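You operate a simulated robot arm through the tools that you are given. There is no shell and no other tool.

You run a simulated robot arm. Do the job below in one go: nothing can be reset, and whatever is moved stays where it is left.

## Task
Winnow the rice on the green tray and tip it into the flared bowl.
Fine: empty the bowl basket onto the tray, toss till no chaff shows; basket and tray go back.

Only the result counts: the job must be done as asked and must still hold three seconds after the hand-in. Knocking over, shifting, dropping, spilling or breaking anything else fails it.

## Robot
A 7-joint arm with a two-finger parallel gripper, fixed in place. Base frame: the origin is at the foot of the arm, x ahead of it, y to its left, z up. Readings come in cm, degrees, newtons and seconds.
Its first joint turns from -166.0 to 166.0 degrees. Payload 1.57 kg.
The tool frame sits at the grasp point between the pads (the TCP): z along the fingers, y along the line on which they close. The tips reach 3 cm beyond it. The gripper opens to 8 cm. The fingers are 1.7 cm wide and 1.2 cm thick; the gripper's body (4 by 8.2 cm) begins 8 cm behind the TCP.
Orientation is told as [roll, pitch, yaw] about the base's x, y, z axes, in that order, counted from this pose: with the fingers straight down and closing along the base's y, the tool's x points along the base's -x, its y along +y and its z along -z.

## Interface
- The arm moves only by the tool drive_tool. Its argument "commands" is a list of rows, each a list of 7 numbers: the shift along the tool's x, y, z in cm, then the turn, a rotation vector about the tool's x, y, z in degrees, then the opening, from 0 (shut) to 1 (fully open). In form: [[dx, dy, dz, wx, wy, wz, hand], ...]. A call has 1 to 20 rows; each row is the pose to reach, as a shift and turn from the pose commanded when the call began, along the tool's axes at that moment. Each row takes 0.2 s and may step no farther than 5 cm and 8.6 degrees from the row before; otherwise, or with a gripper value out of range, the whole call is refused. Where a pose cannot be reached the arm comes as near as it can. A force on the tool above 40 N (or 10 N above the force at the start of the call, whichever is more), or a blocked arm, ends the call early, and 0.2 s more pass. The fingers move at their own pace (about 15.3 cm/s each) and stop on an object; they squeeze with about 40 N. The grip force told is the motor's: it shows also when the fingers shut on nothing. Time passes only in rows, and 0.2 s behind the last, so rows that repeat a pose let the fingers close. The reply holds the time, the measured pose of the TCP, the force on the tool along the base axes, the opening and the grip force, in the units named above and with some noise, with the torque about the TCP (base axes, N m) and any sound that the robot's microphone picked up.
- Cameras (640 x 400 px; columns grow to the right, rows downward): "scene" is fixed at [22.01, 64.93, 138.56]; the picture's right is [-0.59, -0.81, 0.00], its down [-0.63, 0.46, -0.63] and it looks along [0.51, -0.37, -0.78] (base axes); focal length 231 px, centre (320, 200). "wrist" rides on the gripper at [7.2, -0.7, -12.2] in the tool frame; the picture's right is [0.09, 1.00, 0.00], its down [-0.84, 0.08, -0.54] and it looks along [-0.54, 0.05, 0.84] (tool axes); focal length 238 px, centre (320, 200). There is no depth. A picture from a camera that has moved, and an enlarged one, comes with that camera's place and axes in the base frame and with its lens.
- camera(camera): a new picture of that camera. It takes no simulated time.
- inspect(camera, box): a new picture of the part [left, top, right, bottom] of that camera's present view, enlarged. It takes no simulated time.
- close_job(): hands the job in; it is judged then, once.

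Nothing tells you positions but the pictures and the camera data. Unless the task says otherwise, let go and move clear before handing in.

The tools are called after "Request:" by a JSON object that holds its "method" and its "body". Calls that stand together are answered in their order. drive_tool: Moves the arm, as the interface text tells. Its arguments: {"type":"object","properties":{"commands":{"type":"array","items":{"type":"array","items":{"type":"number"}}}},"required":["commands"]} The other tools are called the same way: camera (camera) takes a picture; inspect (camera, box) takes an enlarged picture of a part of a camera's view; close_job () hands the job in.

At the start:

```text
time_s: 0.0
position: [51.69, 34.38, 108.84]
orientation: [0.0, 0.0, 0.0]
ft_force: [0.1, 0.6, 0.9]
wrist_torque: [-0.01, -0.02, 0.0]
finger_gap: 7.96
grasp_force: 0.1
```

scene: 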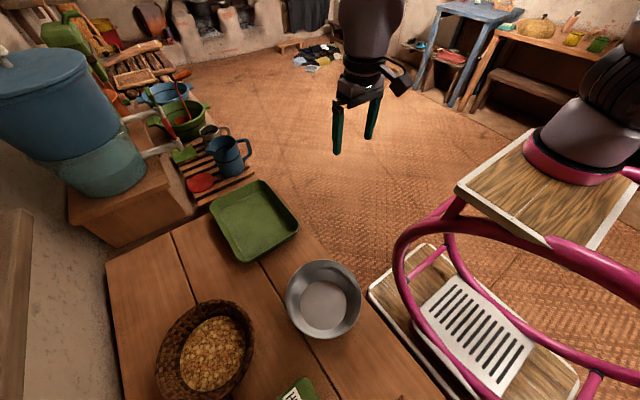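
wrist: 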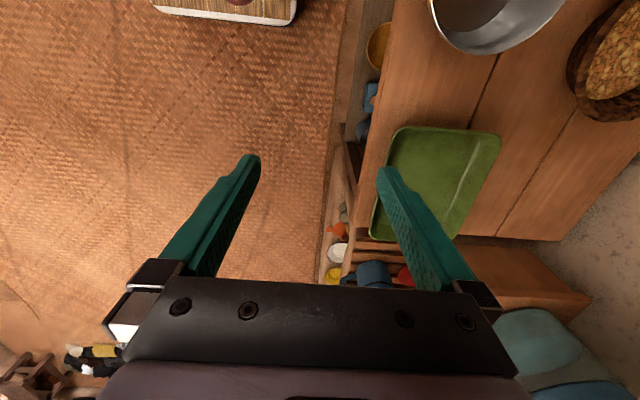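

The scene shows a wooden table with a green tray, a metal flared bowl and a wicker basket holding rice with chaff. I'll look closer at each before moving.

Request:
{"method": "inspect", "body": {"camera": "scene", "box": [100, 160, 400, 400]}}

Request:
{"method": "inspect", "body": {"camera": "wrist", "box": [340, 0, 640, 250]}}

Request:
{"method": "inspect", "body": {"camera": "scene", "box": [150, 280, 330, 400]}}

```text
1.67 times, centred on (250, 280) of scene
camera zoom: at [22.01, 64.93, 138.56], right [-0.59, -0.81, 0.0], down [-0.63, 0.46, -0.63], along [0.51, -0.37, -0.78], focal length 386 px, centre (437, 67)
```

zoom: 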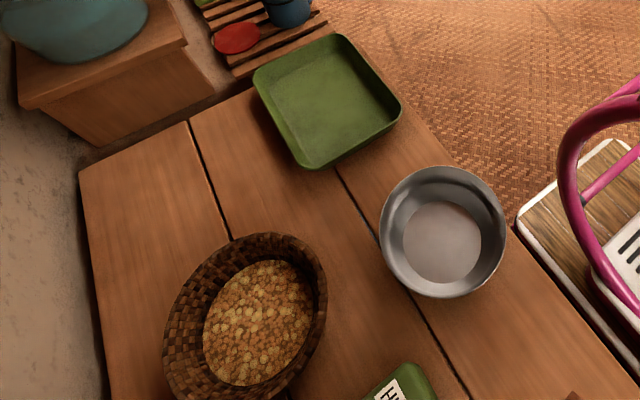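

```text
1.60 times, centred on (490, 125) of wrist
camera zoom: at [44.46, 33.83, 121.0], right [-0.09, 1.0, 0.0], down [0.84, 0.08, 0.54], along [0.54, 0.05, -0.84], focal length 381 px, centre (48, 320)
```

zoom: 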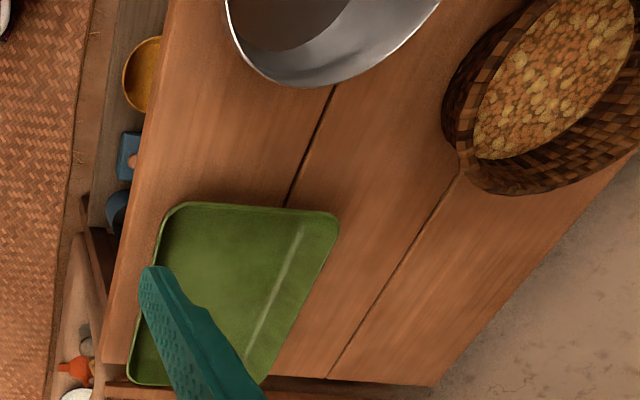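

```text
3.33 times, centred on (240, 340) of scene
camera zoom: at [22.01, 64.93, 138.56], right [-0.59, -0.81, 0.0], down [-0.63, 0.46, -0.63], along [0.51, -0.37, -0.78], focal length 771 px, centre (587, -267)
```

zoom: 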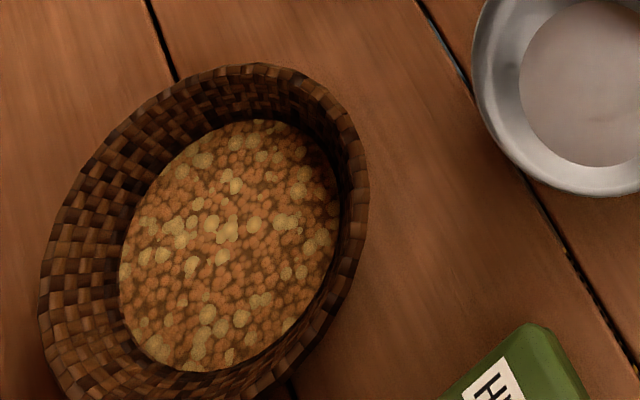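

The tray sits about (68, 57), the metal bowl about (34, 55) and the basket about (39, 80), all on a table near z≈79. I'll move the wrist camera over the table to get a better view.

Request:
{"method": "drive_tool", "body": {"commands": [[2.7, 2.7, -0.3, 0, 0, 0, 1], [5.4, 5.5, -0.6, 0, 0, 0, 1], [8.1, 8.2, -0.9, 0, 0, 0, 1], [10.8, 11, -1.2, 0, 0, 0, 1], [13.5, 13.8, -1.5, 0, 0, 0, 1], [16.2, 16.5, -1.8, 0, 0, 0, 1], [18.9, 19.3, -2.1, 0, 0, 0, 1], [21.6, 22, -2.4, 0, 0, 0, 1], [24.3, 24.8, -2.7, 0, 0, 0, 1], [26.7, 27.6, -3, 0, 0, 0, 1], [26.7, 27.6, -3, 0, 0, 0, 1]]}}

Request:
{"method": "camera", "body": {"camera": "wrist"}}

Request:
{"method": "camera", "body": {"camera": "scene"}}

```text
time_s: 2.4
position: [24.88, 62.02, 111.99]
orientation: [0.0, 0.0, 0.0]
ft_force: [0.0, -0.2, 0.6]
wrist_torque: [0.01, 0.06, -0.01]
finger_gap: 8.02
grasp_force: 0.0
```

```text
taken
camera wrist: at [17.74, 61.46, 124.09], right [-0.09, 1.0, 0.0], down [0.84, 0.08, 0.54], along [0.54, 0.05, -0.84], focal length 238 px, centre (320, 200)
```

wrist: 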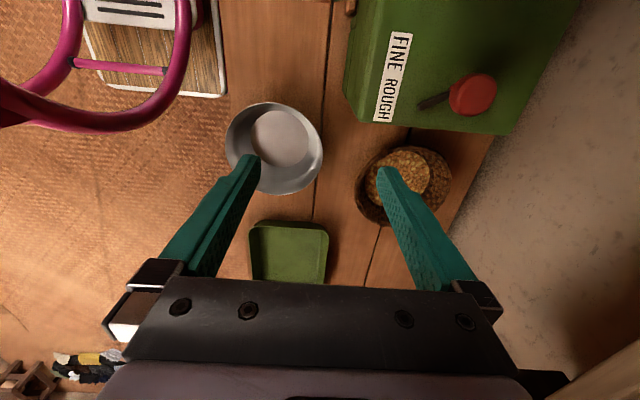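

```text
taken
```

scene: 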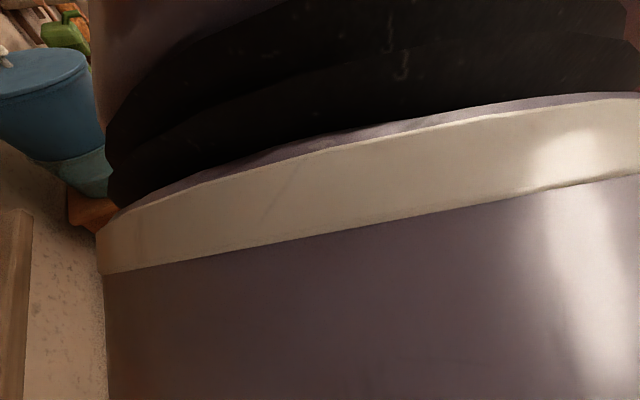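

There is a green box with a red-knobbed lever and a "FINE / ROUGH" label beyond the basket. I'll look at it more closely.

Request:
{"method": "inspect", "body": {"camera": "wrist", "box": [330, 0, 580, 150]}}

Request:
{"method": "inspect", "body": {"camera": "wrist", "box": [210, 90, 470, 290]}}

Request:
{"method": "inspect", "body": {"camera": "wrist", "box": [0, 0, 360, 130]}}

```text
2.56 times, centred on (455, 75) of wrist
camera zoom: at [17.74, 61.46, 124.09], right [-0.09, 1.0, 0.0], down [0.84, 0.08, 0.54], along [0.54, 0.05, -0.84], focal length 610 px, centre (-26, 520)
```

zoom: 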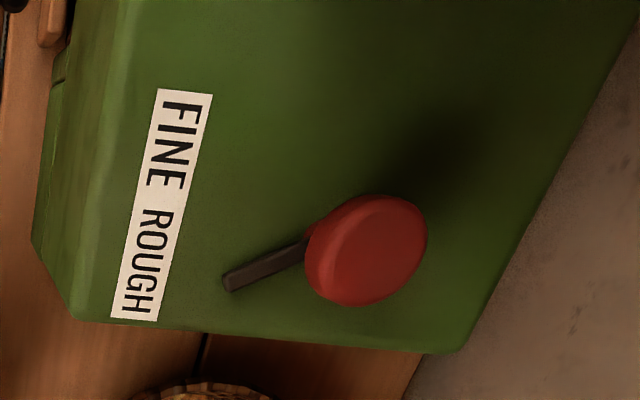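

```text
2.00 times, centred on (340, 190) of wrist
camera zoom: at [17.74, 61.46, 124.09], right [-0.09, 1.0, 0.0], down [0.84, 0.08, 0.54], along [0.54, 0.05, -0.84], focal length 477 px, centre (280, 220)
```

zoom: 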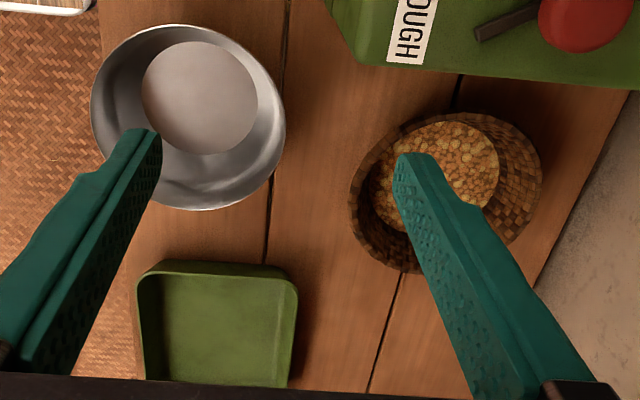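

```text
1.78 times, centred on (180, 65) of wrist
camera zoom: at [17.74, 61.46, 124.09], right [-0.09, 1.0, 0.0], down [0.84, 0.08, 0.54], along [0.54, 0.05, -0.84], focal length 424 px, centre (569, 440)
```

zoom: 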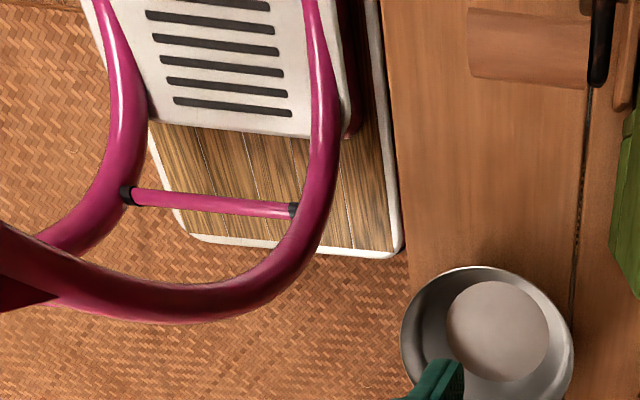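

The lever appears to sit near ROUGH on a green box; I want to see this box and the rest of the table from another angle before deciding anything. I'll turn the wrist to look along +y.

Request:
{"method": "drive_tool", "body": {"commands": [[0.4, -1, -0.25, 0, 0, -7.5, 1], [0.8, -2, -0.5, 0, 0, -15, 1], [1.2, -3, -0.75, 0, 0, -22.5, 1], [1.6, -4, -1, 0, 0, -30, 1], [2, -5, -1.25, 0, 0, -37.5, 1], [2.4, -6, -1.5, 0, 0, -45, 1], [2.8, -7, -1.75, 0, 0, -52.5, 1], [3.2, -8, -2, 0, 0, -60, 1], [3.6, -9, -2.25, 0, 0, -67.5, 1], [4, -10, -2.5, 0, 0, -75, 1], [4.4, -11, -2.75, 0, 0, -82.5, 1], [5, -12, -3, 0, 0, -90, 1], [5, -12, -3, 0, 0, -90, 1]]}}

Request:
{"method": "camera", "body": {"camera": "wrist"}}

Request:
{"method": "camera", "body": {"camera": "scene"}}

```text
time_s: 5.2
position: [19.94, 50.02, 114.96]
orientation: [0.0, 0.0, 90.1]
ft_force: [0.1, 0.2, 0.0]
wrist_torque: [-0.01, -0.01, 0.05]
finger_gap: 8.01
grasp_force: 0.0
```

```text
taken
camera wrist: at [20.6, 42.91, 127.04], right [-1.0, -0.09, 0.0], down [-0.08, 0.84, 0.54], along [-0.05, 0.54, -0.84], focal length 238 px, centre (320, 200)
```

wrist: 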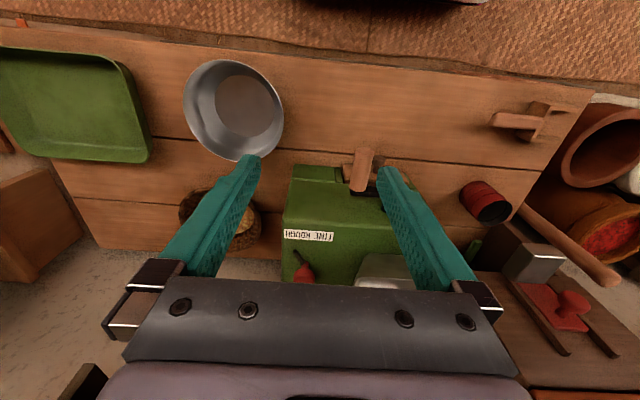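

```text
taken
```

scene: 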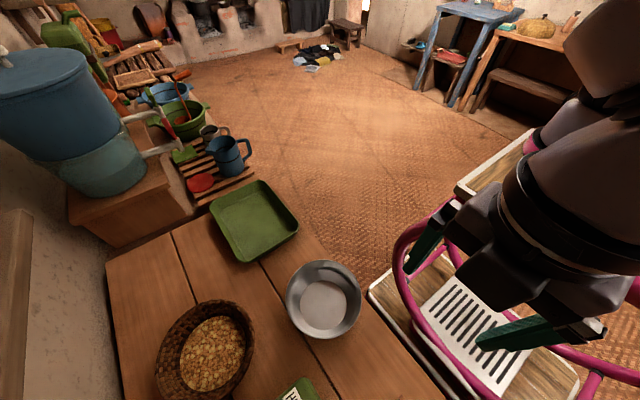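

The green box looks like a small hand mill with a crank, hopper and a selector lever. Zooming in for details.

Request:
{"method": "inspect", "body": {"camera": "wrist", "box": [260, 130, 440, 300]}}

Request:
{"method": "inspect", "body": {"camera": "wrist", "box": [430, 60, 640, 370]}}

Request:
{"method": "inspect", "body": {"camera": "wrist", "box": [0, 20, 320, 270]}}

```text
2.35 times, centred on (350, 215) of wrist
camera zoom: at [20.6, 42.91, 127.04], right [-1.0, -0.09, 0.0], down [-0.08, 0.84, 0.54], along [-0.05, 0.54, -0.84], focal length 561 px, centre (249, 165)
```

zoom: 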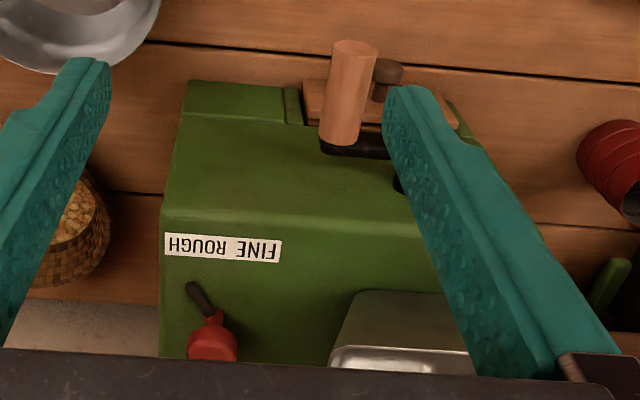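

```text
1.29 times, centred on (535, 215) of wrist
camera zoom: at [20.6, 42.91, 127.04], right [-1.0, -0.09, 0.0], down [-0.08, 0.84, 0.54], along [-0.05, 0.54, -0.84], focal length 308 px, centre (43, 181)
```

zoom: 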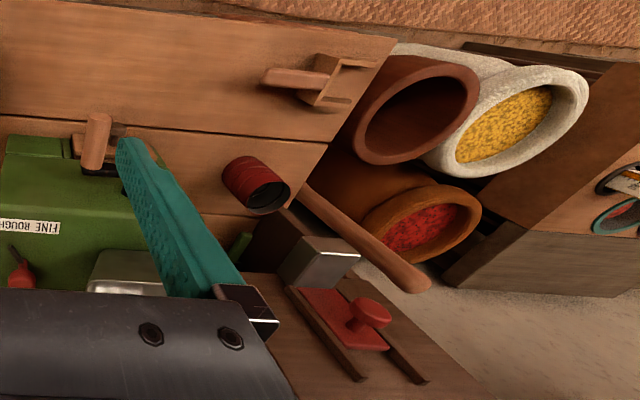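

```text
1.60 times, centred on (160, 145) of wrist
camera zoom: at [20.6, 42.91, 127.04], right [-1.0, -0.09, 0.0], down [-0.08, 0.84, 0.54], along [-0.05, 0.54, -0.84], focal length 381 px, centre (576, 288)
```

zoom: 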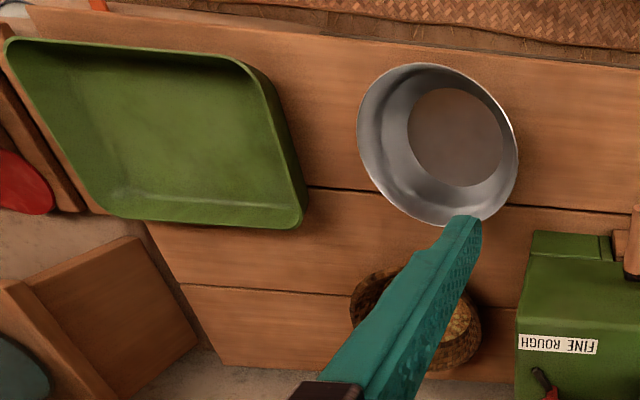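

Everything other than tray, bowl and basket (mill, tongs, pots) I'll leave untouched. Next I'll move closer to view the basket between the fingers and pin down its rim position and height.

Request:
{"method": "drive_tool", "body": {"commands": [[-0.5, -3.25, 1.6, 0, 0, 0, 1], [-1, -6.5, 3.3, 0, 0, 0, 1], [-1.5, -9.75, 5, 0, 0, 0, 1], [-2, -13, 6.6, 0, 0, 0, 1], [-2.5, -16.25, 8.3, 0, 0, 0, 1], [-3, -19.5, 10, 0, 0, 0, 1], [-3, -19.5, 10, 0, 0, 0, 1]]}}

Request:
{"method": "camera", "body": {"camera": "wrist"}}

Request:
{"method": "camera", "body": {"camera": "scene"}}

```text
time_s: 6.8
position: [39.47, 53.09, 104.84]
orientation: [0.0, 0.0, 90.0]
ft_force: [0.3, -0.8, -0.4]
wrist_torque: [0.01, 0.01, -0.03]
finger_gap: 8.01
grasp_force: 0.1
```

```text
taken
camera wrist: at [40.15, 45.92, 116.99], right [-1.0, -0.09, 0.0], down [-0.08, 0.84, 0.54], along [-0.05, 0.54, -0.84], focal length 238 px, centre (320, 200)
```

wrist: 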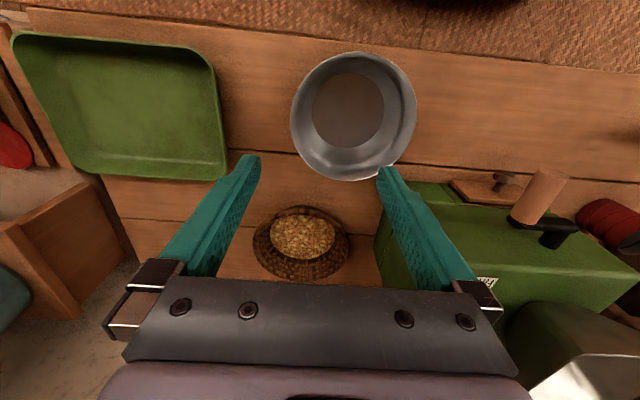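

```text
taken
```

scene: 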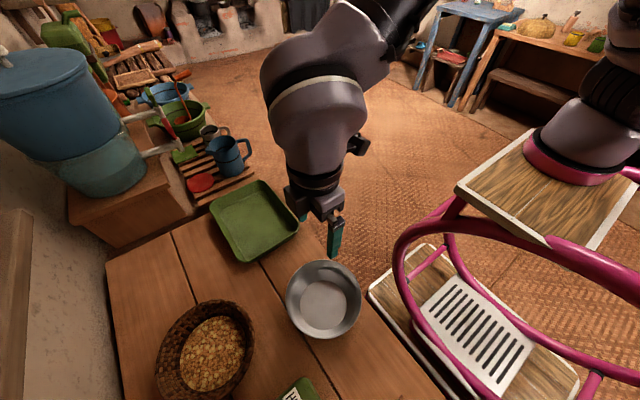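

The basket now shows between the fingers. I'll zoom in for accurate pixel readings on the basket, bowl and tray.

Request:
{"method": "inspect", "body": {"camera": "wrist", "box": [220, 190, 380, 290]}}

Request:
{"method": "inspect", "body": {"camera": "wrist", "box": [0, 20, 260, 190]}}

Request:
{"method": "inspect", "body": {"camera": "wrist", "box": [270, 30, 440, 190]}}

Request:
{"method": "inspect", "body": {"camera": "scene", "box": [190, 160, 330, 280]}}

Request:
{"method": "inspect", "body": {"camera": "scene", "box": [260, 240, 390, 350]}}

```text
4.00 times, centred on (300, 240) of wrist
camera zoom: at [40.15, 45.92, 116.99], right [-1.0, -0.09, 0.0], down [-0.08, 0.84, 0.54], along [-0.05, 0.54, -0.84], focal length 953 px, centre (400, 40)
```

zoom: 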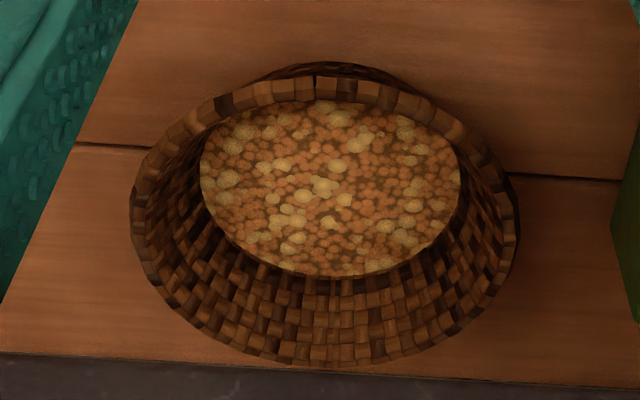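

```text
2.35 times, centred on (130, 105) of wrist
camera zoom: at [40.15, 45.92, 116.99], right [-1.0, -0.09, 0.0], down [-0.08, 0.84, 0.54], along [-0.05, 0.54, -0.84], focal length 561 px, centre (767, 424)
```

zoom: 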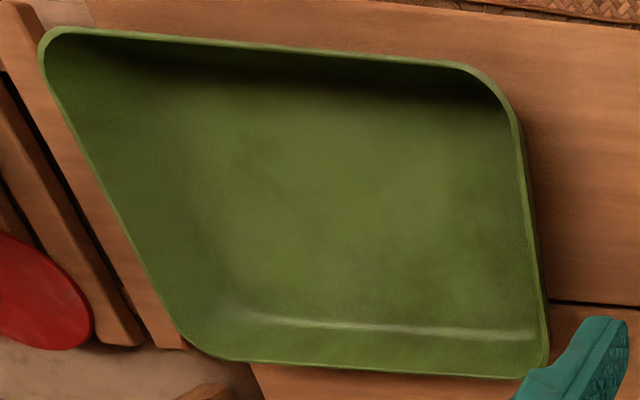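

```text
2.50 times, centred on (355, 110) of wrist
camera zoom: at [40.15, 45.92, 116.99], right [-1.0, -0.09, 0.0], down [-0.08, 0.84, 0.54], along [-0.05, 0.54, -0.84], focal length 596 px, centre (232, 425)
```

zoom: 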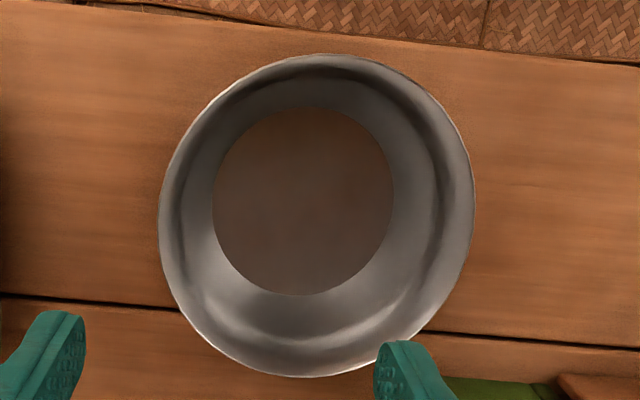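

```text
3.33 times, centred on (260, 220) of scene
camera zoom: at [22.01, 64.93, 138.56], right [-0.59, -0.81, 0.0], down [-0.63, 0.46, -0.63], along [0.51, -0.37, -0.78], focal length 771 px, centre (520, 133)
```

zoom: 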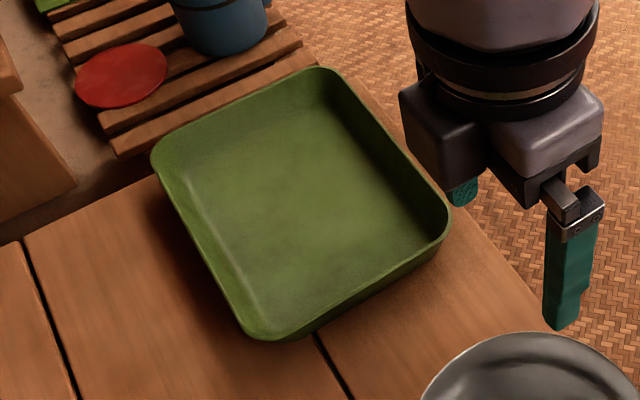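

```text
3.64 times, centred on (325, 295) of scene
camera zoom: at [22.01, 64.93, 138.56], right [-0.59, -0.81, 0.0], down [-0.63, 0.46, -0.63], along [0.51, -0.37, -0.78], focal length 841 px, centre (302, -146)
```

zoom: 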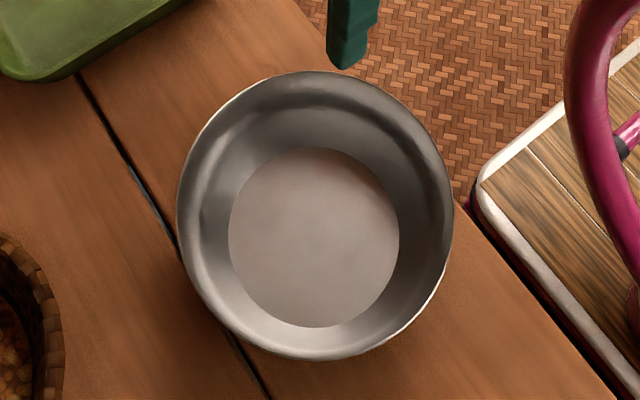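

Estimates: basket rim centre ≈ (41, 79.7), rim radius ≈ 9.2, rim height ≈ 83, flared wall; bowl centre ≈ (34.5, 54.7), rim ≈ 81; tray x 55–82, y 48–68.5, rim ≈ 78.5–79; table ≈ 74.5. I'll move to a tilted stand-off for gripping the basket rim on its side facing the tray/robot, staying clear of the mill.

Request:
{"method": "drive_tool", "body": {"commands": [[-1.6, -1.7, 0.6, 0, 0, 5.6, 1], [-3.2, -3.4, 1.2, 0, 0, 11.2, 1], [-4.8, -5.1, 1.8, 0, 0, 16.9, 1], [-6.4, -6.8, 2.4, 0, 0, 22.5, 1], [-8.1, -8.5, 3.0, 0, 0, 28.1, 1], [-9.7, -10.1, 3.6, 0, 0, 33.8, 1], [-11.3, -11.8, 4.2, 0, 0, 39.4, 1], [-12.9, -13.5, 4.8, 0, 0, 45, 1], [-12.9, -13.5, 4.8, 0, 0, 45, 1]]}}

Request:
{"method": "camera", "body": {"camera": "wrist"}}

```text
time_s: 8.8
position: [52.96, 65.95, 100.1]
orientation: [0.1, 0.0, 44.9]
ft_force: [-0.2, -0.1, -0.1]
wrist_torque: [0.02, 0.01, -0.01]
finger_gap: 7.99
grasp_force: 0.1
```

```text
taken
camera wrist: at [48.4, 60.42, 112.24], right [-0.77, 0.64, 0.0], down [0.54, 0.65, 0.54], along [0.35, 0.42, -0.84], focal length 238 px, centre (320, 200)
```

wrist: 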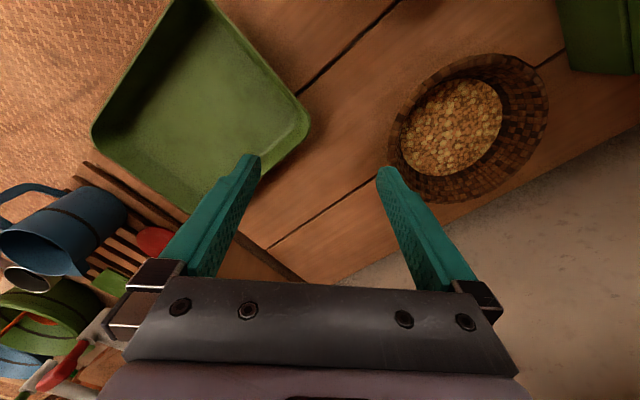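

Good view of the basket. I'll zoom for another triangulation.

Request:
{"method": "inspect", "body": {"camera": "wrist", "box": [370, 30, 570, 220]}}

Request:
{"method": "inspect", "body": {"camera": "wrist", "box": [80, 0, 330, 220]}}

```text
2.11 times, centred on (470, 125) of wrist
camera zoom: at [48.4, 60.42, 112.24], right [-0.77, 0.64, 0.0], down [0.54, 0.65, 0.54], along [0.35, 0.42, -0.84], focal length 502 px, centre (4, 358)
```

zoom: 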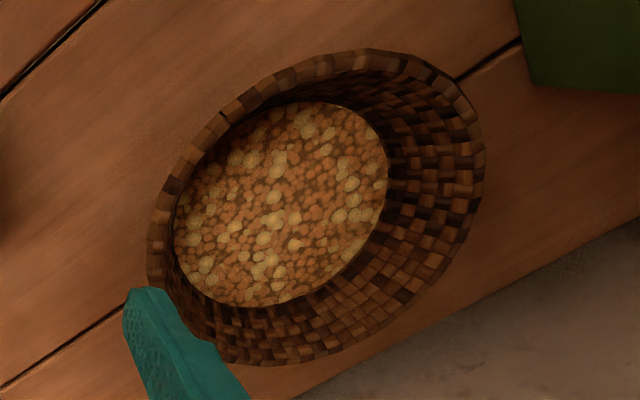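

```text
1.82 times, centred on (205, 110) of wrist
camera zoom: at [48.4, 60.42, 112.24], right [-0.77, 0.64, 0.0], down [0.54, 0.65, 0.54], along [0.35, 0.42, -0.84], focal length 433 px, centre (529, 364)
```

zoom: 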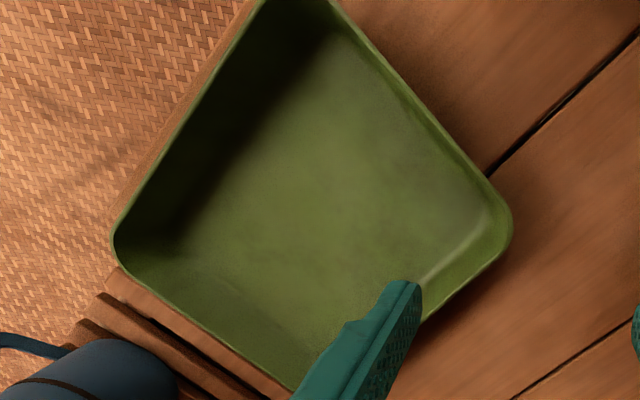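

Basket fit is consistent (centre ≈ (40.9, 79.6), radius 9.4, rim z 83). I'll lean the gripper 25° to match the flared wall and go to a stand-off about 12 cm back along the approach.

Request:
{"method": "drive_tool", "body": {"commands": [[-0.3, 1.15, 1.8, -6.25, 0, 0, 1], [-0.6, 2.3, 3.6, -12.5, 0, 0, 1], [-0.85, 3.45, 5.4, -18.75, 0, 0, 1], [-1.12, 4.6, 7.1, -25, 0, 0, 0.8], [-1.12, 4.6, 7.1, -25, 0, 0, 0.8]]}}

Request:
{"method": "camera", "body": {"camera": "wrist"}}

Request:
{"method": "camera", "body": {"camera": "scene"}}

```text
time_s: 10.0
position: [50.5, 70.04, 92.98]
orientation: [25.1, 0.0, 44.9]
ft_force: [-0.8, 0.6, -0.4]
wrist_torque: [0.03, 0.03, -0.02]
finger_gap: 6.4
grasp_force: 0.1
```

```text
taken
camera wrist: at [49.51, 60.88, 103.63], right [-0.7, 0.57, 0.42], down [0.7, 0.48, 0.52], along [0.1, 0.67, -0.74], focal length 238 px, centre (320, 200)
```

wrist: 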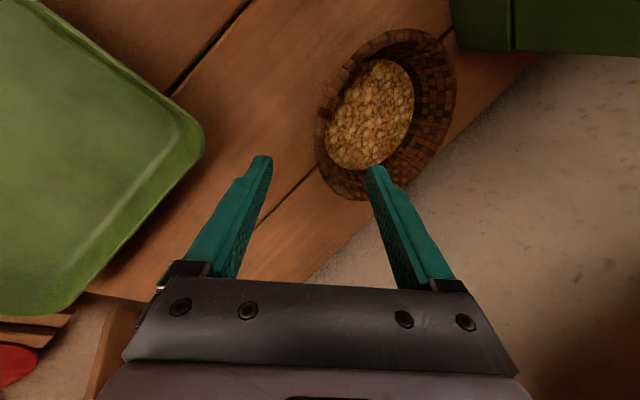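

```text
taken
```

scene: 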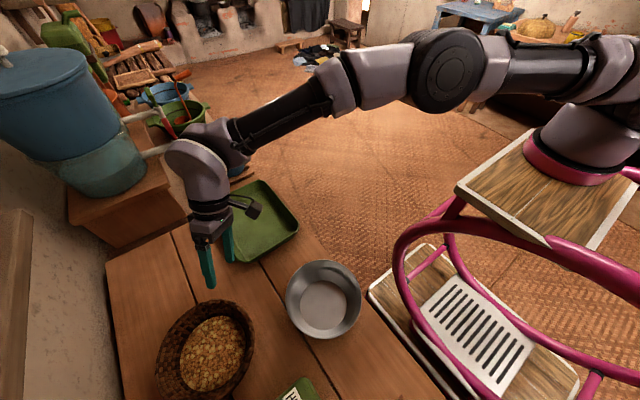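

The gripper is aligned as planned. I'll advance along the approach direction in two stages, checking with the camera.

Request:
{"method": "drive_tool", "body": {"commands": [[0, 0, 2, 0, 0, 0, 0.7], [0, 0, 4, 0, 0, 0, 0.6], [0, 0, 6, 0, 0, 0, 0.6], [0, 0, 7.5, 0, 0, 0, 0.6], [0, 0, 7.5, 0, 0, 0, 0.6]]}}

Request:
{"method": "camera", "body": {"camera": "wrist"}}

Request:
{"method": "inspect", "body": {"camera": "scene", "box": [130, 220, 290, 400]}}

```text
time_s: 11.2
position: [47.87, 71.96, 86.26]
orientation: [25.0, -0.1, 45.0]
ft_force: [0.2, 0.4, 0.2]
wrist_torque: [-0.02, 0.02, -0.01]
finger_gap: 4.81
grasp_force: 0.1
out of reach, approached as far as the arm can: row 4, 5
```

```text
taken
camera wrist: at [46.84, 62.8, 96.99], right [-0.7, 0.57, 0.42], down [0.7, 0.48, 0.52], along [0.1, 0.66, -0.74], focal length 238 px, centre (320, 200)
```

wrist: 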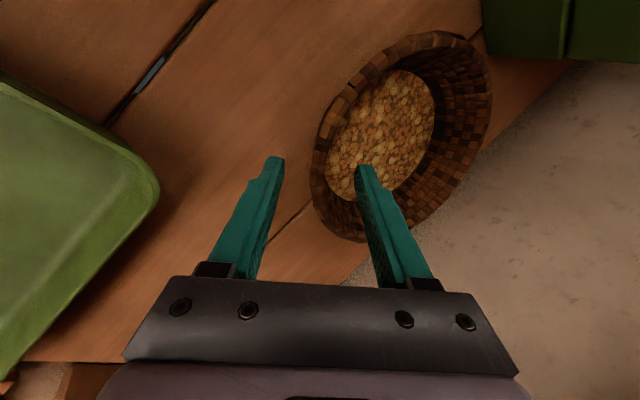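

```text
2.22 times, centred on (210, 310) of scene
camera zoom: at [22.01, 64.93, 138.56], right [-0.59, -0.81, 0.0], down [-0.63, 0.46, -0.63], along [0.51, -0.37, -0.78], focal length 514 px, centre (564, -44)
```

zoom: 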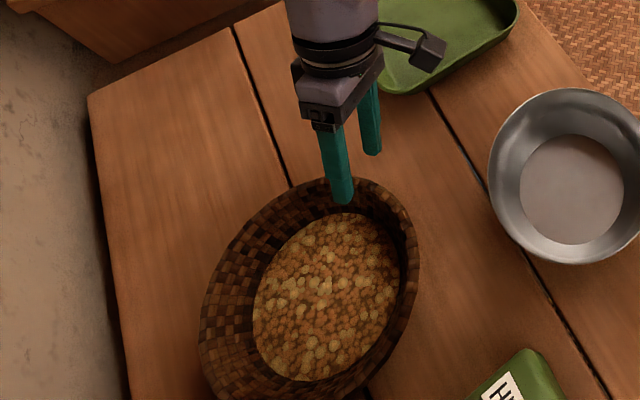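

That pose is at the arm's reach limit, so I'll back off and grip the basket rim on its −y side (nearer the robot) with yaw 0 instead, which keeps the flange much closer in and still clear of the mill.

Request:
{"method": "drive_tool", "body": {"commands": [[0, 0, -2.5, 0, 0, 0, 0.6], [0, 0, -5, 0, 0, 0, 0.6], [0, 0, -7.5, 0, 0, 0, 0.6], [1.6, 0.6, -7.2, 0, -3.17, 6.8, 0.6], [3.2, 1.2, -6.9, 0, -6.33, 13.6, 0.6], [4.8, 1.8, -6.7, 0, -9.5, 20.4, 0.6], [6.4, 2.4, -6.4, 0, -12.67, 27.2, 0.6], [8, 3, -6.1, 0, -15.83, 34, 0.6], [9.62, 3.59, -5.83, 0, -19, 40.8, 0.6], [9.62, 3.59, -5.83, 0, -19, 40.8, 0.6]]}}

Request:
{"method": "camera", "body": {"camera": "wrist"}}

Request:
{"method": "camera", "body": {"camera": "scene"}}

```text
time_s: 13.4
position: [44.33, 78.76, 92.36]
orientation: [24.9, 0.1, -0.1]
ft_force: [-0.1, 0.5, -0.2]
wrist_torque: [0.02, 0.0, 0.04]
finger_gap: 4.79
grasp_force: 0.0
out of reach, approached as far as the arm can: row 1, 2, 3, 4, 5, 6, 7, 8, 9, 10
```

```text
taken
camera wrist: at [37.12, 73.12, 103.07], right [-0.09, 0.9, 0.42], down [0.84, -0.16, 0.52], along [0.54, 0.4, -0.74], focal length 238 px, centre (320, 200)
```

wrist: 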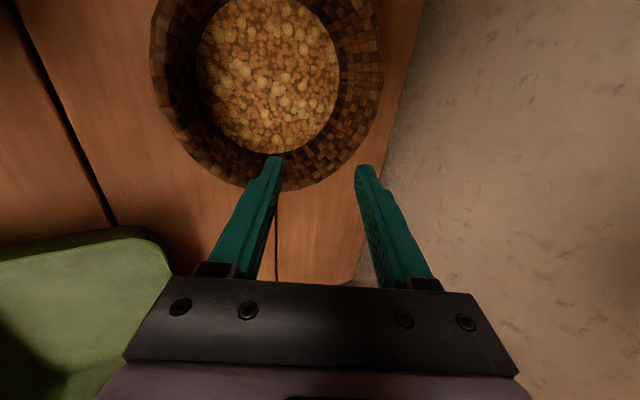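

```text
taken
```

scene: 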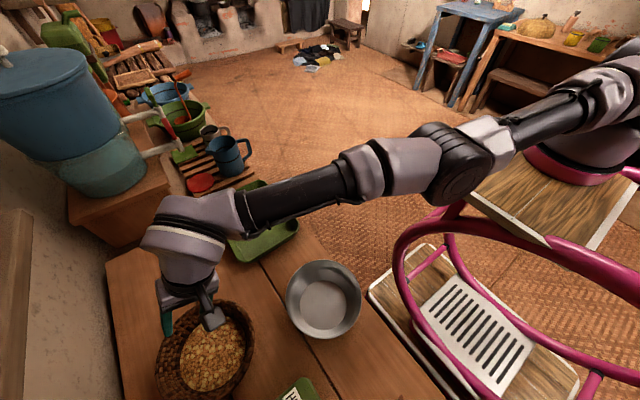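

The orientation arrived but the position didn't: the arm looks stretched straight and appears stuck near that singularity, hovering over the basket but above it (tips ≈ z 89). I'll hold the same commanded pose for a few rows to see whether it converges.

Request:
{"method": "drive_tool", "body": {"commands": [[0, 0, 0, 0, 0, 0, 0.6], [0, 0, 0, 0, 0, 0, 0.6], [0, 0, 0, 0, 0, 0, 0.6]]}}

```text
time_s: 14.2
position: [44.28, 78.77, 92.27]
orientation: [24.9, 0.0, 0.0]
ft_force: [0.6, -0.2, 0.2]
wrist_torque: [-0.01, 0.04, 0.01]
finger_gap: 4.78
grasp_force: 0.0
```

The command has reset to the reached pose. I'll test a small retreat toward the base and upward.

Request:
{"method": "drive_tool", "body": {"commands": [[0, -0.9, -1.5, 0, 0, 0, 0.6], [0, -1.87, -3.08, 0, 0, 0, 0.6], [0, -1.87, -3.08, 0, 0, 0, 0.6]]}}

```text
time_s: 15.0
position: [45.25, 78.65, 94.14]
orientation: [24.9, 0.1, 0.0]
ft_force: [0.0, -2.3, -0.1]
wrist_torque: [0.02, 0.03, 0.0]
finger_gap: 4.79
grasp_force: 0.1
out of reach, approached as far as the arm can: row 1, 2, 3
```

Upward works but inward motion is refused, so it looks like a local joint-limit. I'll probe by raising straight up first, well clear of everything.

Request:
{"method": "drive_tool", "body": {"commands": [[0, 1.2, -2.7, 0, 0, 0, 0.6], [0, 2.5, -5.4, 0, 0, 0, 0.6], [0, 3.8, -8.1, 0, 0, 0, 0.6], [0, 3.8, -8.1, 0, 0, 0, 0.6]]}}

Request:
{"method": "camera", "body": {"camera": "scene"}}

```text
time_s: 16.0
position: [45.28, 78.58, 103.0]
orientation: [25.0, 0.0, 0.1]
ft_force: [0.0, 0.9, -0.4]
wrist_torque: [-0.05, 0.05, -0.03]
finger_gap: 4.8
grasp_force: 0.0
```

```text
taken
```

scene: 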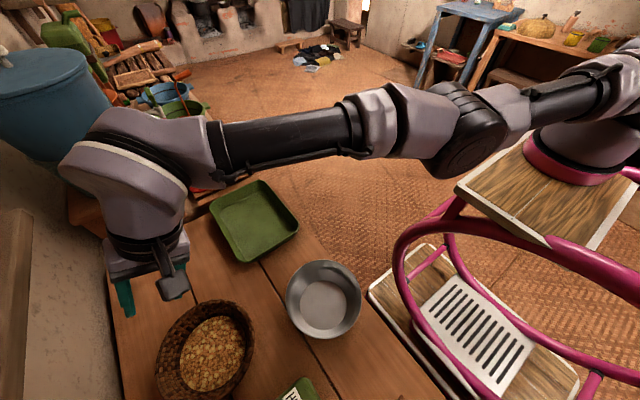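

Straight up is fine. Now I'll try moving inward at this height.

Request:
{"method": "drive_tool", "body": {"commands": [[0, -1.8, -0.85, 0, 0, 0, 0.6], [0, -3.6, -1.7, 0, 0, 0, 0.6], [0, -5.44, -2.54, 0, 0, 0, 0.6], [0, -7.25, -3.4, 0, 0, 0, 0.6], [0, -9.06, -4.23, 0, 0, 0, 0.6], [0, -9.06, -4.23, 0, 0, 0, 0.6]]}}

```text
time_s: 17.4
position: [48.07, 77.74, 103.66]
orientation: [24.9, 0.1, 0.0]
ft_force: [-0.1, -0.6, -0.9]
wrist_torque: [0.01, -0.03, 0.0]
finger_gap: 4.79
grasp_force: 0.1
out of reach, approached as far as the arm can: row 1, 2, 3, 4, 5, 6
```

Still refused inward with this lean. I'll straighten the tool to vertical here and then try moving inward.

Request:
{"method": "drive_tool", "body": {"commands": [[0, 0, 0, 6.25, 0, 0, 0.6], [0, 0, 0, 12.5, 0, 0, 0.6], [0, 0, 0, 18.75, 0, 0, 0.6], [0, 0, 0, 25, 0, 0, 0.6], [0, 0, 0, 25, 0, 0, 0.6]]}}

```text
time_s: 18.6
position: [42.08, 69.92, 103.44]
orientation: [-0.2, 0.0, 0.0]
ft_force: [-0.5, 0.3, 0.0]
wrist_torque: [0.01, 0.01, 0.0]
finger_gap: 4.81
grasp_force: 0.1
out of reach, approached as far as the arm can: row 1, 2, 3, 4, 5
```

The tool is vertical again, now at (42, 70, 103). Trying inward again.

Request:
{"method": "drive_tool", "body": {"commands": [[0, -2, 0, 0, 0, 0, 0.6], [0, -4, 0, 0, 0, 0, 0.6], [0, -6, 0, 0, 0, 0, 0.6], [0, -8, 0, 0, 0, 0, 0.6], [0, -8, 0, 0, 0, 0, 0.6]]}}

Request:
{"method": "camera", "body": {"camera": "scene"}}

```text
time_s: 19.8
position: [43.61, 69.41, 103.89]
orientation: [-0.2, 0.1, 0.0]
ft_force: [1.3, 0.3, -0.6]
wrist_torque: [-0.02, 0.01, -0.03]
finger_gap: 4.82
grasp_force: 0.1
out of reach, approached as far as the arm can: row 1, 2, 3, 4, 5
```

```text
taken
```

scene: 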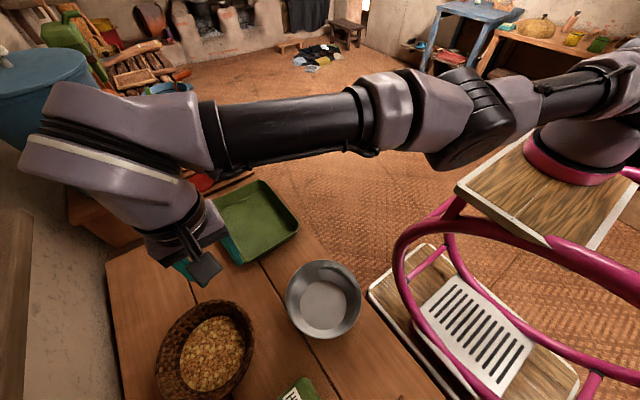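

Still blocked radially. I suspect a wrist joint limit at this yaw, so I'll turn the yaw back toward 90° (the more natural direction here) and then retract.

Request:
{"method": "drive_tool", "body": {"commands": [[0, 0, 0, 0, 0, -7.5, 0.6], [0, 0, 0, 0, 0, -15, 0.6], [0, 0, 0, 0, 0, -22.5, 0.6], [0, 0, 0, 0, 0, -30, 0.6], [0, 0, 0, 0, 0, -37.5, 0.6], [0, 0, 0, 0, 0, -45, 0.6], [0, 0, 0, 0, 0, -52.5, 0.6], [0, 0, 0, 0, 0, -60, 0.6], [0, 0, 0, 0, 0, -60, 0.6]]}}

```text
time_s: 21.8
position: [43.68, 69.41, 104.1]
orientation: [0.0, 0.0, 60.1]
ft_force: [0.2, 0.1, -0.6]
wrist_torque: [0.01, 0.0, 0.0]
finger_gap: 4.83
grasp_force: 0.0
```

Request:
{"method": "drive_tool", "body": {"commands": [[2.2, -0.1, 0, 0, 0, 0, 0.6], [4.4, -0.3, 0, 0, 0, 0, 0.6], [6.6, -0.4, 0, 0, 0, 0, 0.6], [8.93, -0.54, 0, 0, 0, 0, 0.6], [8.93, -0.54, 0, 0, 0, 0, 0.6]]}}

Request:
{"method": "camera", "body": {"camera": "scene"}}

Request:
{"method": "camera", "body": {"camera": "wrist"}}

```text
time_s: 23.0
position: [41.67, 69.7, 104.88]
orientation: [0.1, 0.1, 60.0]
ft_force: [-0.6, 0.6, -0.6]
wrist_torque: [-0.02, 0.0, -0.02]
finger_gap: 4.8
grasp_force: 0.1
out of reach, approached as far as the arm can: row 1, 2, 3, 4, 5
```

```text
taken
```

scene: 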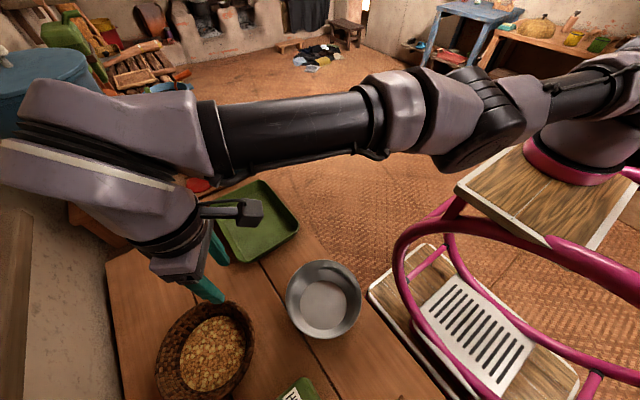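

```text
taken
camera wrist: at [38.72, 63.28, 117.0], right [-0.91, 0.42, 0.0], down [0.35, 0.76, 0.54], along [0.23, 0.49, -0.84], focal length 238 px, centre (320, 200)
```

wrist: 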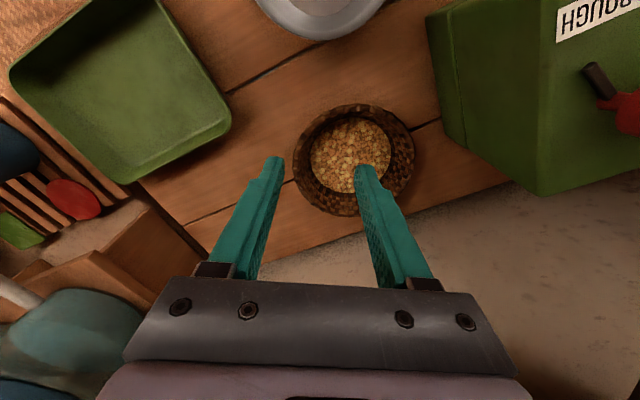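

The wrist seems to have crossed the straight-elbow singularity onto the wrong side. I'll stretch outward slightly past reach (free air, tips at z≈100), then pull in, to let the elbow flip back.

Request:
{"method": "drive_tool", "body": {"commands": [[-2, 0.3, 0.5, 0, 0, 0, 0.6], [-4, 0.6, 1, 0, 0, 0, 0.6], [-6, 0.9, 1.5, 0, 0, 0, 0.6], [-8, 1.15, 2, 0, 0, 0, 0.6]]}}

```text
time_s: 24.0
position: [41.66, 70.16, 103.87]
orientation: [0.0, 0.0, 60.1]
ft_force: [1.2, -0.5, -0.5]
wrist_torque: [0.02, -0.01, -0.01]
finger_gap: 4.81
grasp_force: 0.1
out of reach, approached as far as the arm can: row 1, 2, 3, 4
```

Request:
{"method": "drive_tool", "body": {"commands": [[1.0, 0, 0.5, 0, 0, 0, 0.6], [2.0, 0, 1, 0, 0, 0, 0.6], [3.0, 0, 1.5, 0, 0, 0, 0.6], [4.0, 0, 2, 0, 0, 0, 0.6], [4.0, 0, 2, 0, 0, 0, 0.6]]}}

```text
time_s: 25.2
position: [39.77, 66.83, 101.83]
orientation: [0.0, 0.0, 60.0]
ft_force: [0.7, -1.1, 0.1]
wrist_torque: [0.0, 0.02, 0.0]
finger_gap: 4.79
grasp_force: 0.1
```

Escaped — the arm retracts normally again. The arm's real vertical axis appears to be near (20, 3), so radial reach from there is limited to roughly 70–78 cm; I'll keep inside that. Now turning to yaw 0 a bit closer in.

Request:
{"method": "drive_tool", "body": {"commands": [[0.7, -0.5, 0.2, 0, 0, 7.5, 0.6], [1.3, -1.1, 0.4, 0, 0, 15, 0.6], [2.0, -1.6, 0.7, 0, 0, 22.5, 0.6], [2.7, -2.2, 0.9, 0, 0, 30, 0.6], [3.3, -2.7, 1.1, 0, 0, 37.5, 0.6], [4.0, -3.3, 1.3, 0, 0, 45, 0.6], [4.7, -3.8, 1.6, 0, 0, 52.5, 0.6], [5.34, -4.35, 1.8, 0, 0, 60, 0.6], [5.34, -4.35, 1.8, 0, 0, 60, 0.6]]}}

```text
time_s: 27.2
position: [40.9, 59.91, 99.93]
orientation: [0.0, 0.0, 0.0]
ft_force: [-0.1, 0.1, 0.4]
wrist_torque: [-0.03, 0.03, -0.01]
finger_gap: 4.8
grasp_force: 0.1
```

Good, exactly on target. Now lean 25° and go to the stand-off for the near rim.

Request:
{"method": "drive_tool", "body": {"commands": [[0, 1.5, 1.7, -6.25, 0, 0, 0.7], [0, 3.0, 3.4, -12.5, 0, 0, 0.7], [0, 4.6, 5.2, -18.75, 0, 0, 0.7], [0, 6.1, 6.9, -25, 0, 0, 0.7], [0, 6.1, 6.9, -25, 0, 0, 0.7]]}}

Request:
{"method": "camera", "body": {"camera": "wrist"}}

Request:
{"method": "camera", "body": {"camera": "scene"}}

```text
time_s: 28.4
position: [40.83, 66.03, 93.16]
orientation: [25.1, -0.1, -0.1]
ft_force: [0.6, 0.4, -0.3]
wrist_torque: [0.01, -0.01, -0.03]
finger_gap: 5.6
grasp_force: 0.0
```

```text
taken
camera wrist: at [33.66, 60.3, 103.83], right [-0.09, 0.9, 0.42], down [0.84, -0.16, 0.52], along [0.54, 0.4, -0.74], focal length 238 px, centre (320, 200)
```

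wrist: 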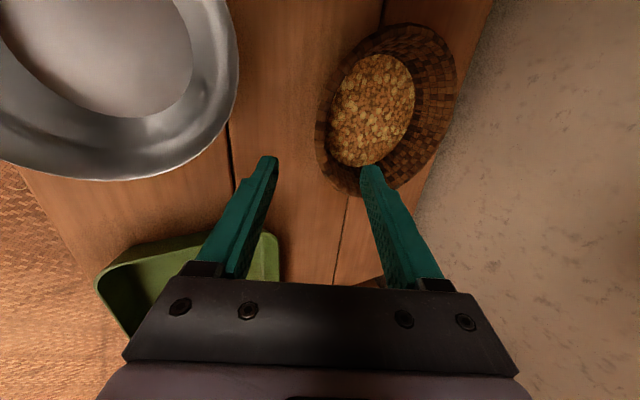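

```text
taken
```

scene: 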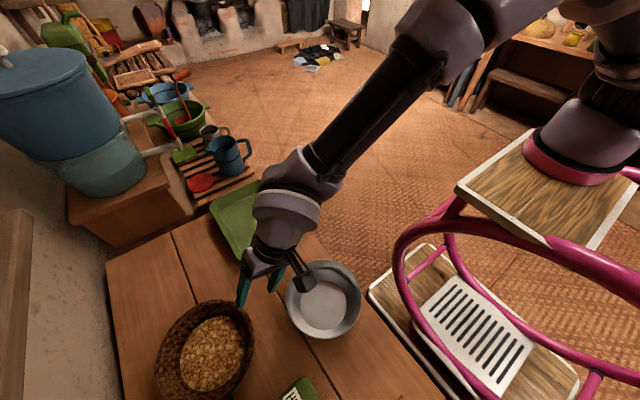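

Well aligned. I'll zoom to verify the rim position relative to the fingers.

Request:
{"method": "inspect", "body": {"camera": "wrist", "box": [230, 20, 480, 210]}}

```text
2.11 times, centred on (355, 115) of wrist
camera zoom: at [33.66, 60.3, 103.83], right [-0.09, 0.9, 0.42], down [0.84, -0.16, 0.52], along [0.54, 0.4, -0.74], focal length 502 px, centre (246, 379)
```

zoom: 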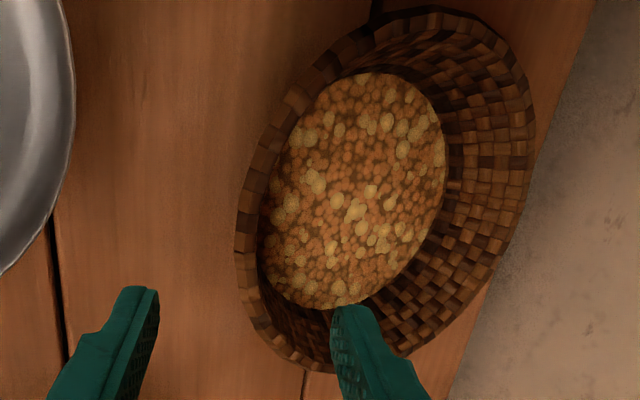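

The geometry checks out. Advancing 12 cm along the tool axis in slow steps, with a check at 8 cm.

Request:
{"method": "drive_tool", "body": {"commands": [[0, 0, 2.5, 0, 0, 0, 0.7], [0, 0, 5, 0, 0, 0, 0.7], [0, 0, 7, 0, 0, 0, 0.7], [0, 0, 8, 0, 0, 0, 0.7], [0, 0, 8, 0, 0, 0, 0.7]]}}

Request:
{"method": "camera", "body": {"camera": "wrist"}}

Request:
{"method": "inspect", "body": {"camera": "scene", "box": [130, 240, 290, 400]}}

```text
time_s: 29.6
position: [40.86, 69.27, 85.95]
orientation: [25.1, 0.0, 0.0]
ft_force: [-1.1, -0.7, 0.2]
wrist_torque: [0.0, 0.02, -0.02]
finger_gap: 5.61
grasp_force: 0.0
```

```text
taken
camera wrist: at [33.63, 63.66, 96.59], right [-0.09, 0.9, 0.42], down [0.84, -0.16, 0.52], along [0.54, 0.4, -0.74], focal length 238 px, centre (320, 200)
```

wrist: 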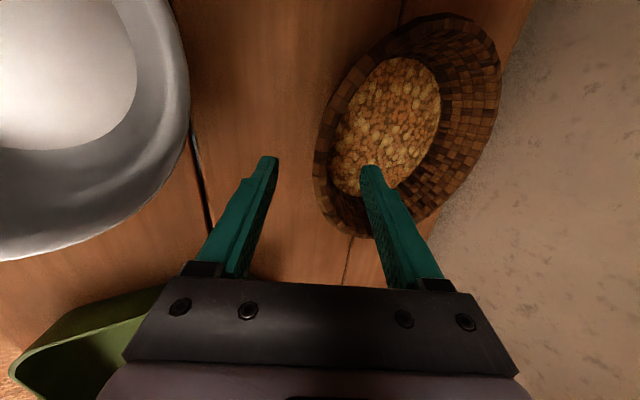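

```text
2.50 times, centred on (210, 320) of scene
camera zoom: at [22.01, 64.93, 138.56], right [-0.59, -0.81, 0.0], down [-0.63, 0.46, -0.63], along [0.51, -0.37, -0.78], focal length 578 px, centre (595, -100)
```

zoom: 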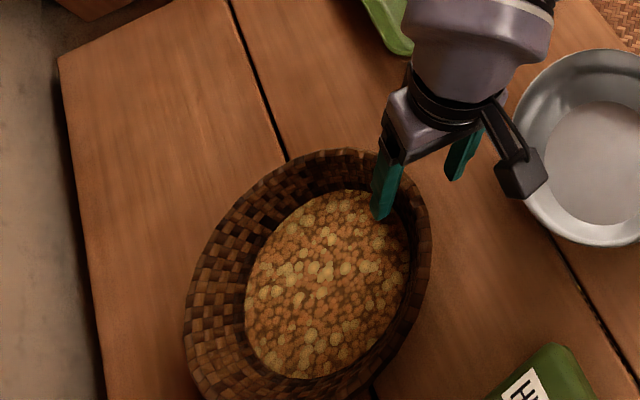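

Inner finger over the inside, outer finger outside the rim. Final 4 cm, then close.

Request:
{"method": "drive_tool", "body": {"commands": [[0, 0, 1.5, 0, 0, 0, 0.7], [0, 0, 3, 0, 0, 0, 0.7], [0, 0, 4, 0, 0, 0, 0.7], [0, 0, 4, 0, 0, 0, 0.7]]}}

Request:
{"method": "camera", "body": {"camera": "wrist"}}

Request:
{"method": "inspect", "body": {"camera": "scene", "box": [130, 240, 290, 400]}}

```text
time_s: 30.6
position: [40.81, 70.99, 82.29]
orientation: [25.1, 0.1, 0.1]
ft_force: [0.5, 1.0, 0.2]
wrist_torque: [0.01, -0.04, -0.03]
finger_gap: 5.6
grasp_force: 0.1
```

```text
taken
camera wrist: at [33.65, 65.34, 92.98], right [-0.09, 0.9, 0.42], down [0.84, -0.16, 0.52], along [0.54, 0.4, -0.74], focal length 238 px, centre (320, 200)
```

wrist: 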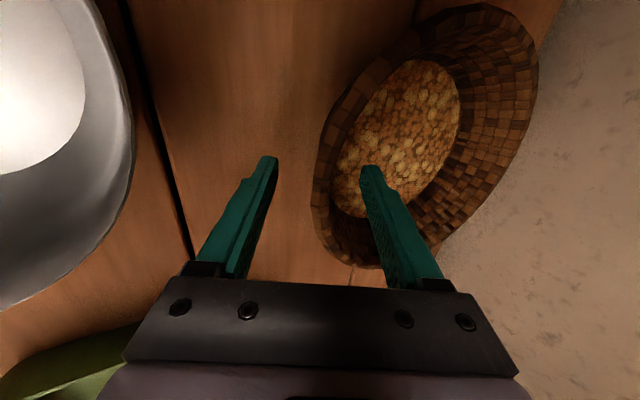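

```text
2.50 times, centred on (210, 320) of scene
camera zoom: at [22.01, 64.93, 138.56], right [-0.59, -0.81, 0.0], down [-0.63, 0.46, -0.63], along [0.51, -0.37, -0.78], focal length 578 px, centre (595, -100)
```

zoom: 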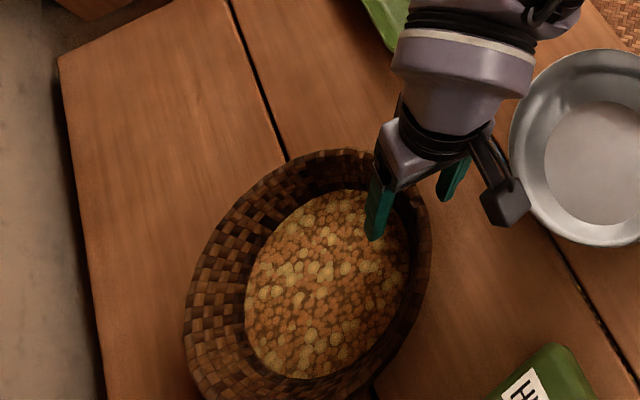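

The rim wall sits right between the pads. Closing the gripper.

Request:
{"method": "drive_tool", "body": {"commands": [[0, 0, 0, 0, 0, 0, 0.5], [0, 0, 0, 0, 0, 0, 0.3], [0, 0, 0, 0, 0, 0, 0.1], [0, 0, 0, 0, 0, 0, 0], [0, 0, 0, 0, 0, 0, 0]]}}

Request:
{"method": "camera", "body": {"camera": "wrist"}}

Request:
{"method": "inspect", "body": {"camera": "scene", "box": [130, 240, 290, 400]}}

```text
time_s: 31.8
position: [40.8, 71.05, 82.48]
orientation: [25.0, 0.0, -0.1]
ft_force: [1.9, 3.6, 12.9]
wrist_torque: [0.78, 0.78, -0.24]
finger_gap: 0.7
grasp_force: 27.4
```

```text
taken
camera wrist: at [33.67, 65.36, 93.11], right [-0.09, 0.9, 0.42], down [0.84, -0.16, 0.52], along [0.54, 0.4, -0.74], focal length 238 px, centre (320, 200)
```

wrist: 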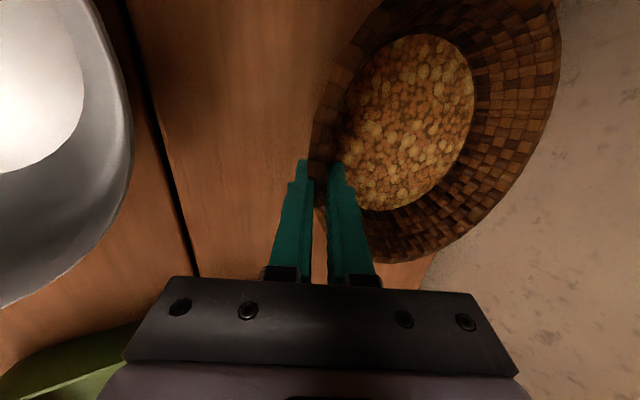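

```text
2.50 times, centred on (210, 320) of scene
camera zoom: at [22.01, 64.93, 138.56], right [-0.59, -0.81, 0.0], down [-0.63, 0.46, -0.63], along [0.51, -0.37, -0.78], focal length 578 px, centre (595, -100)
```

zoom: 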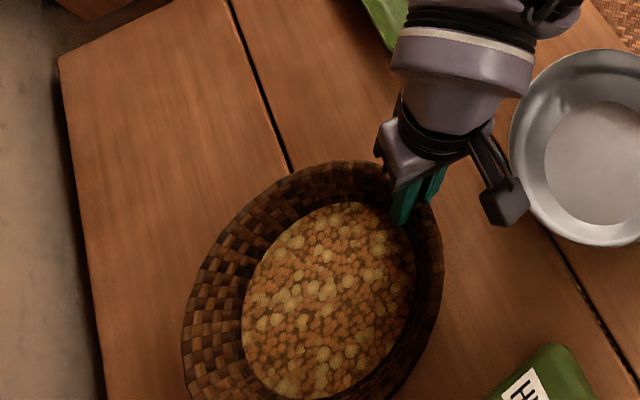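

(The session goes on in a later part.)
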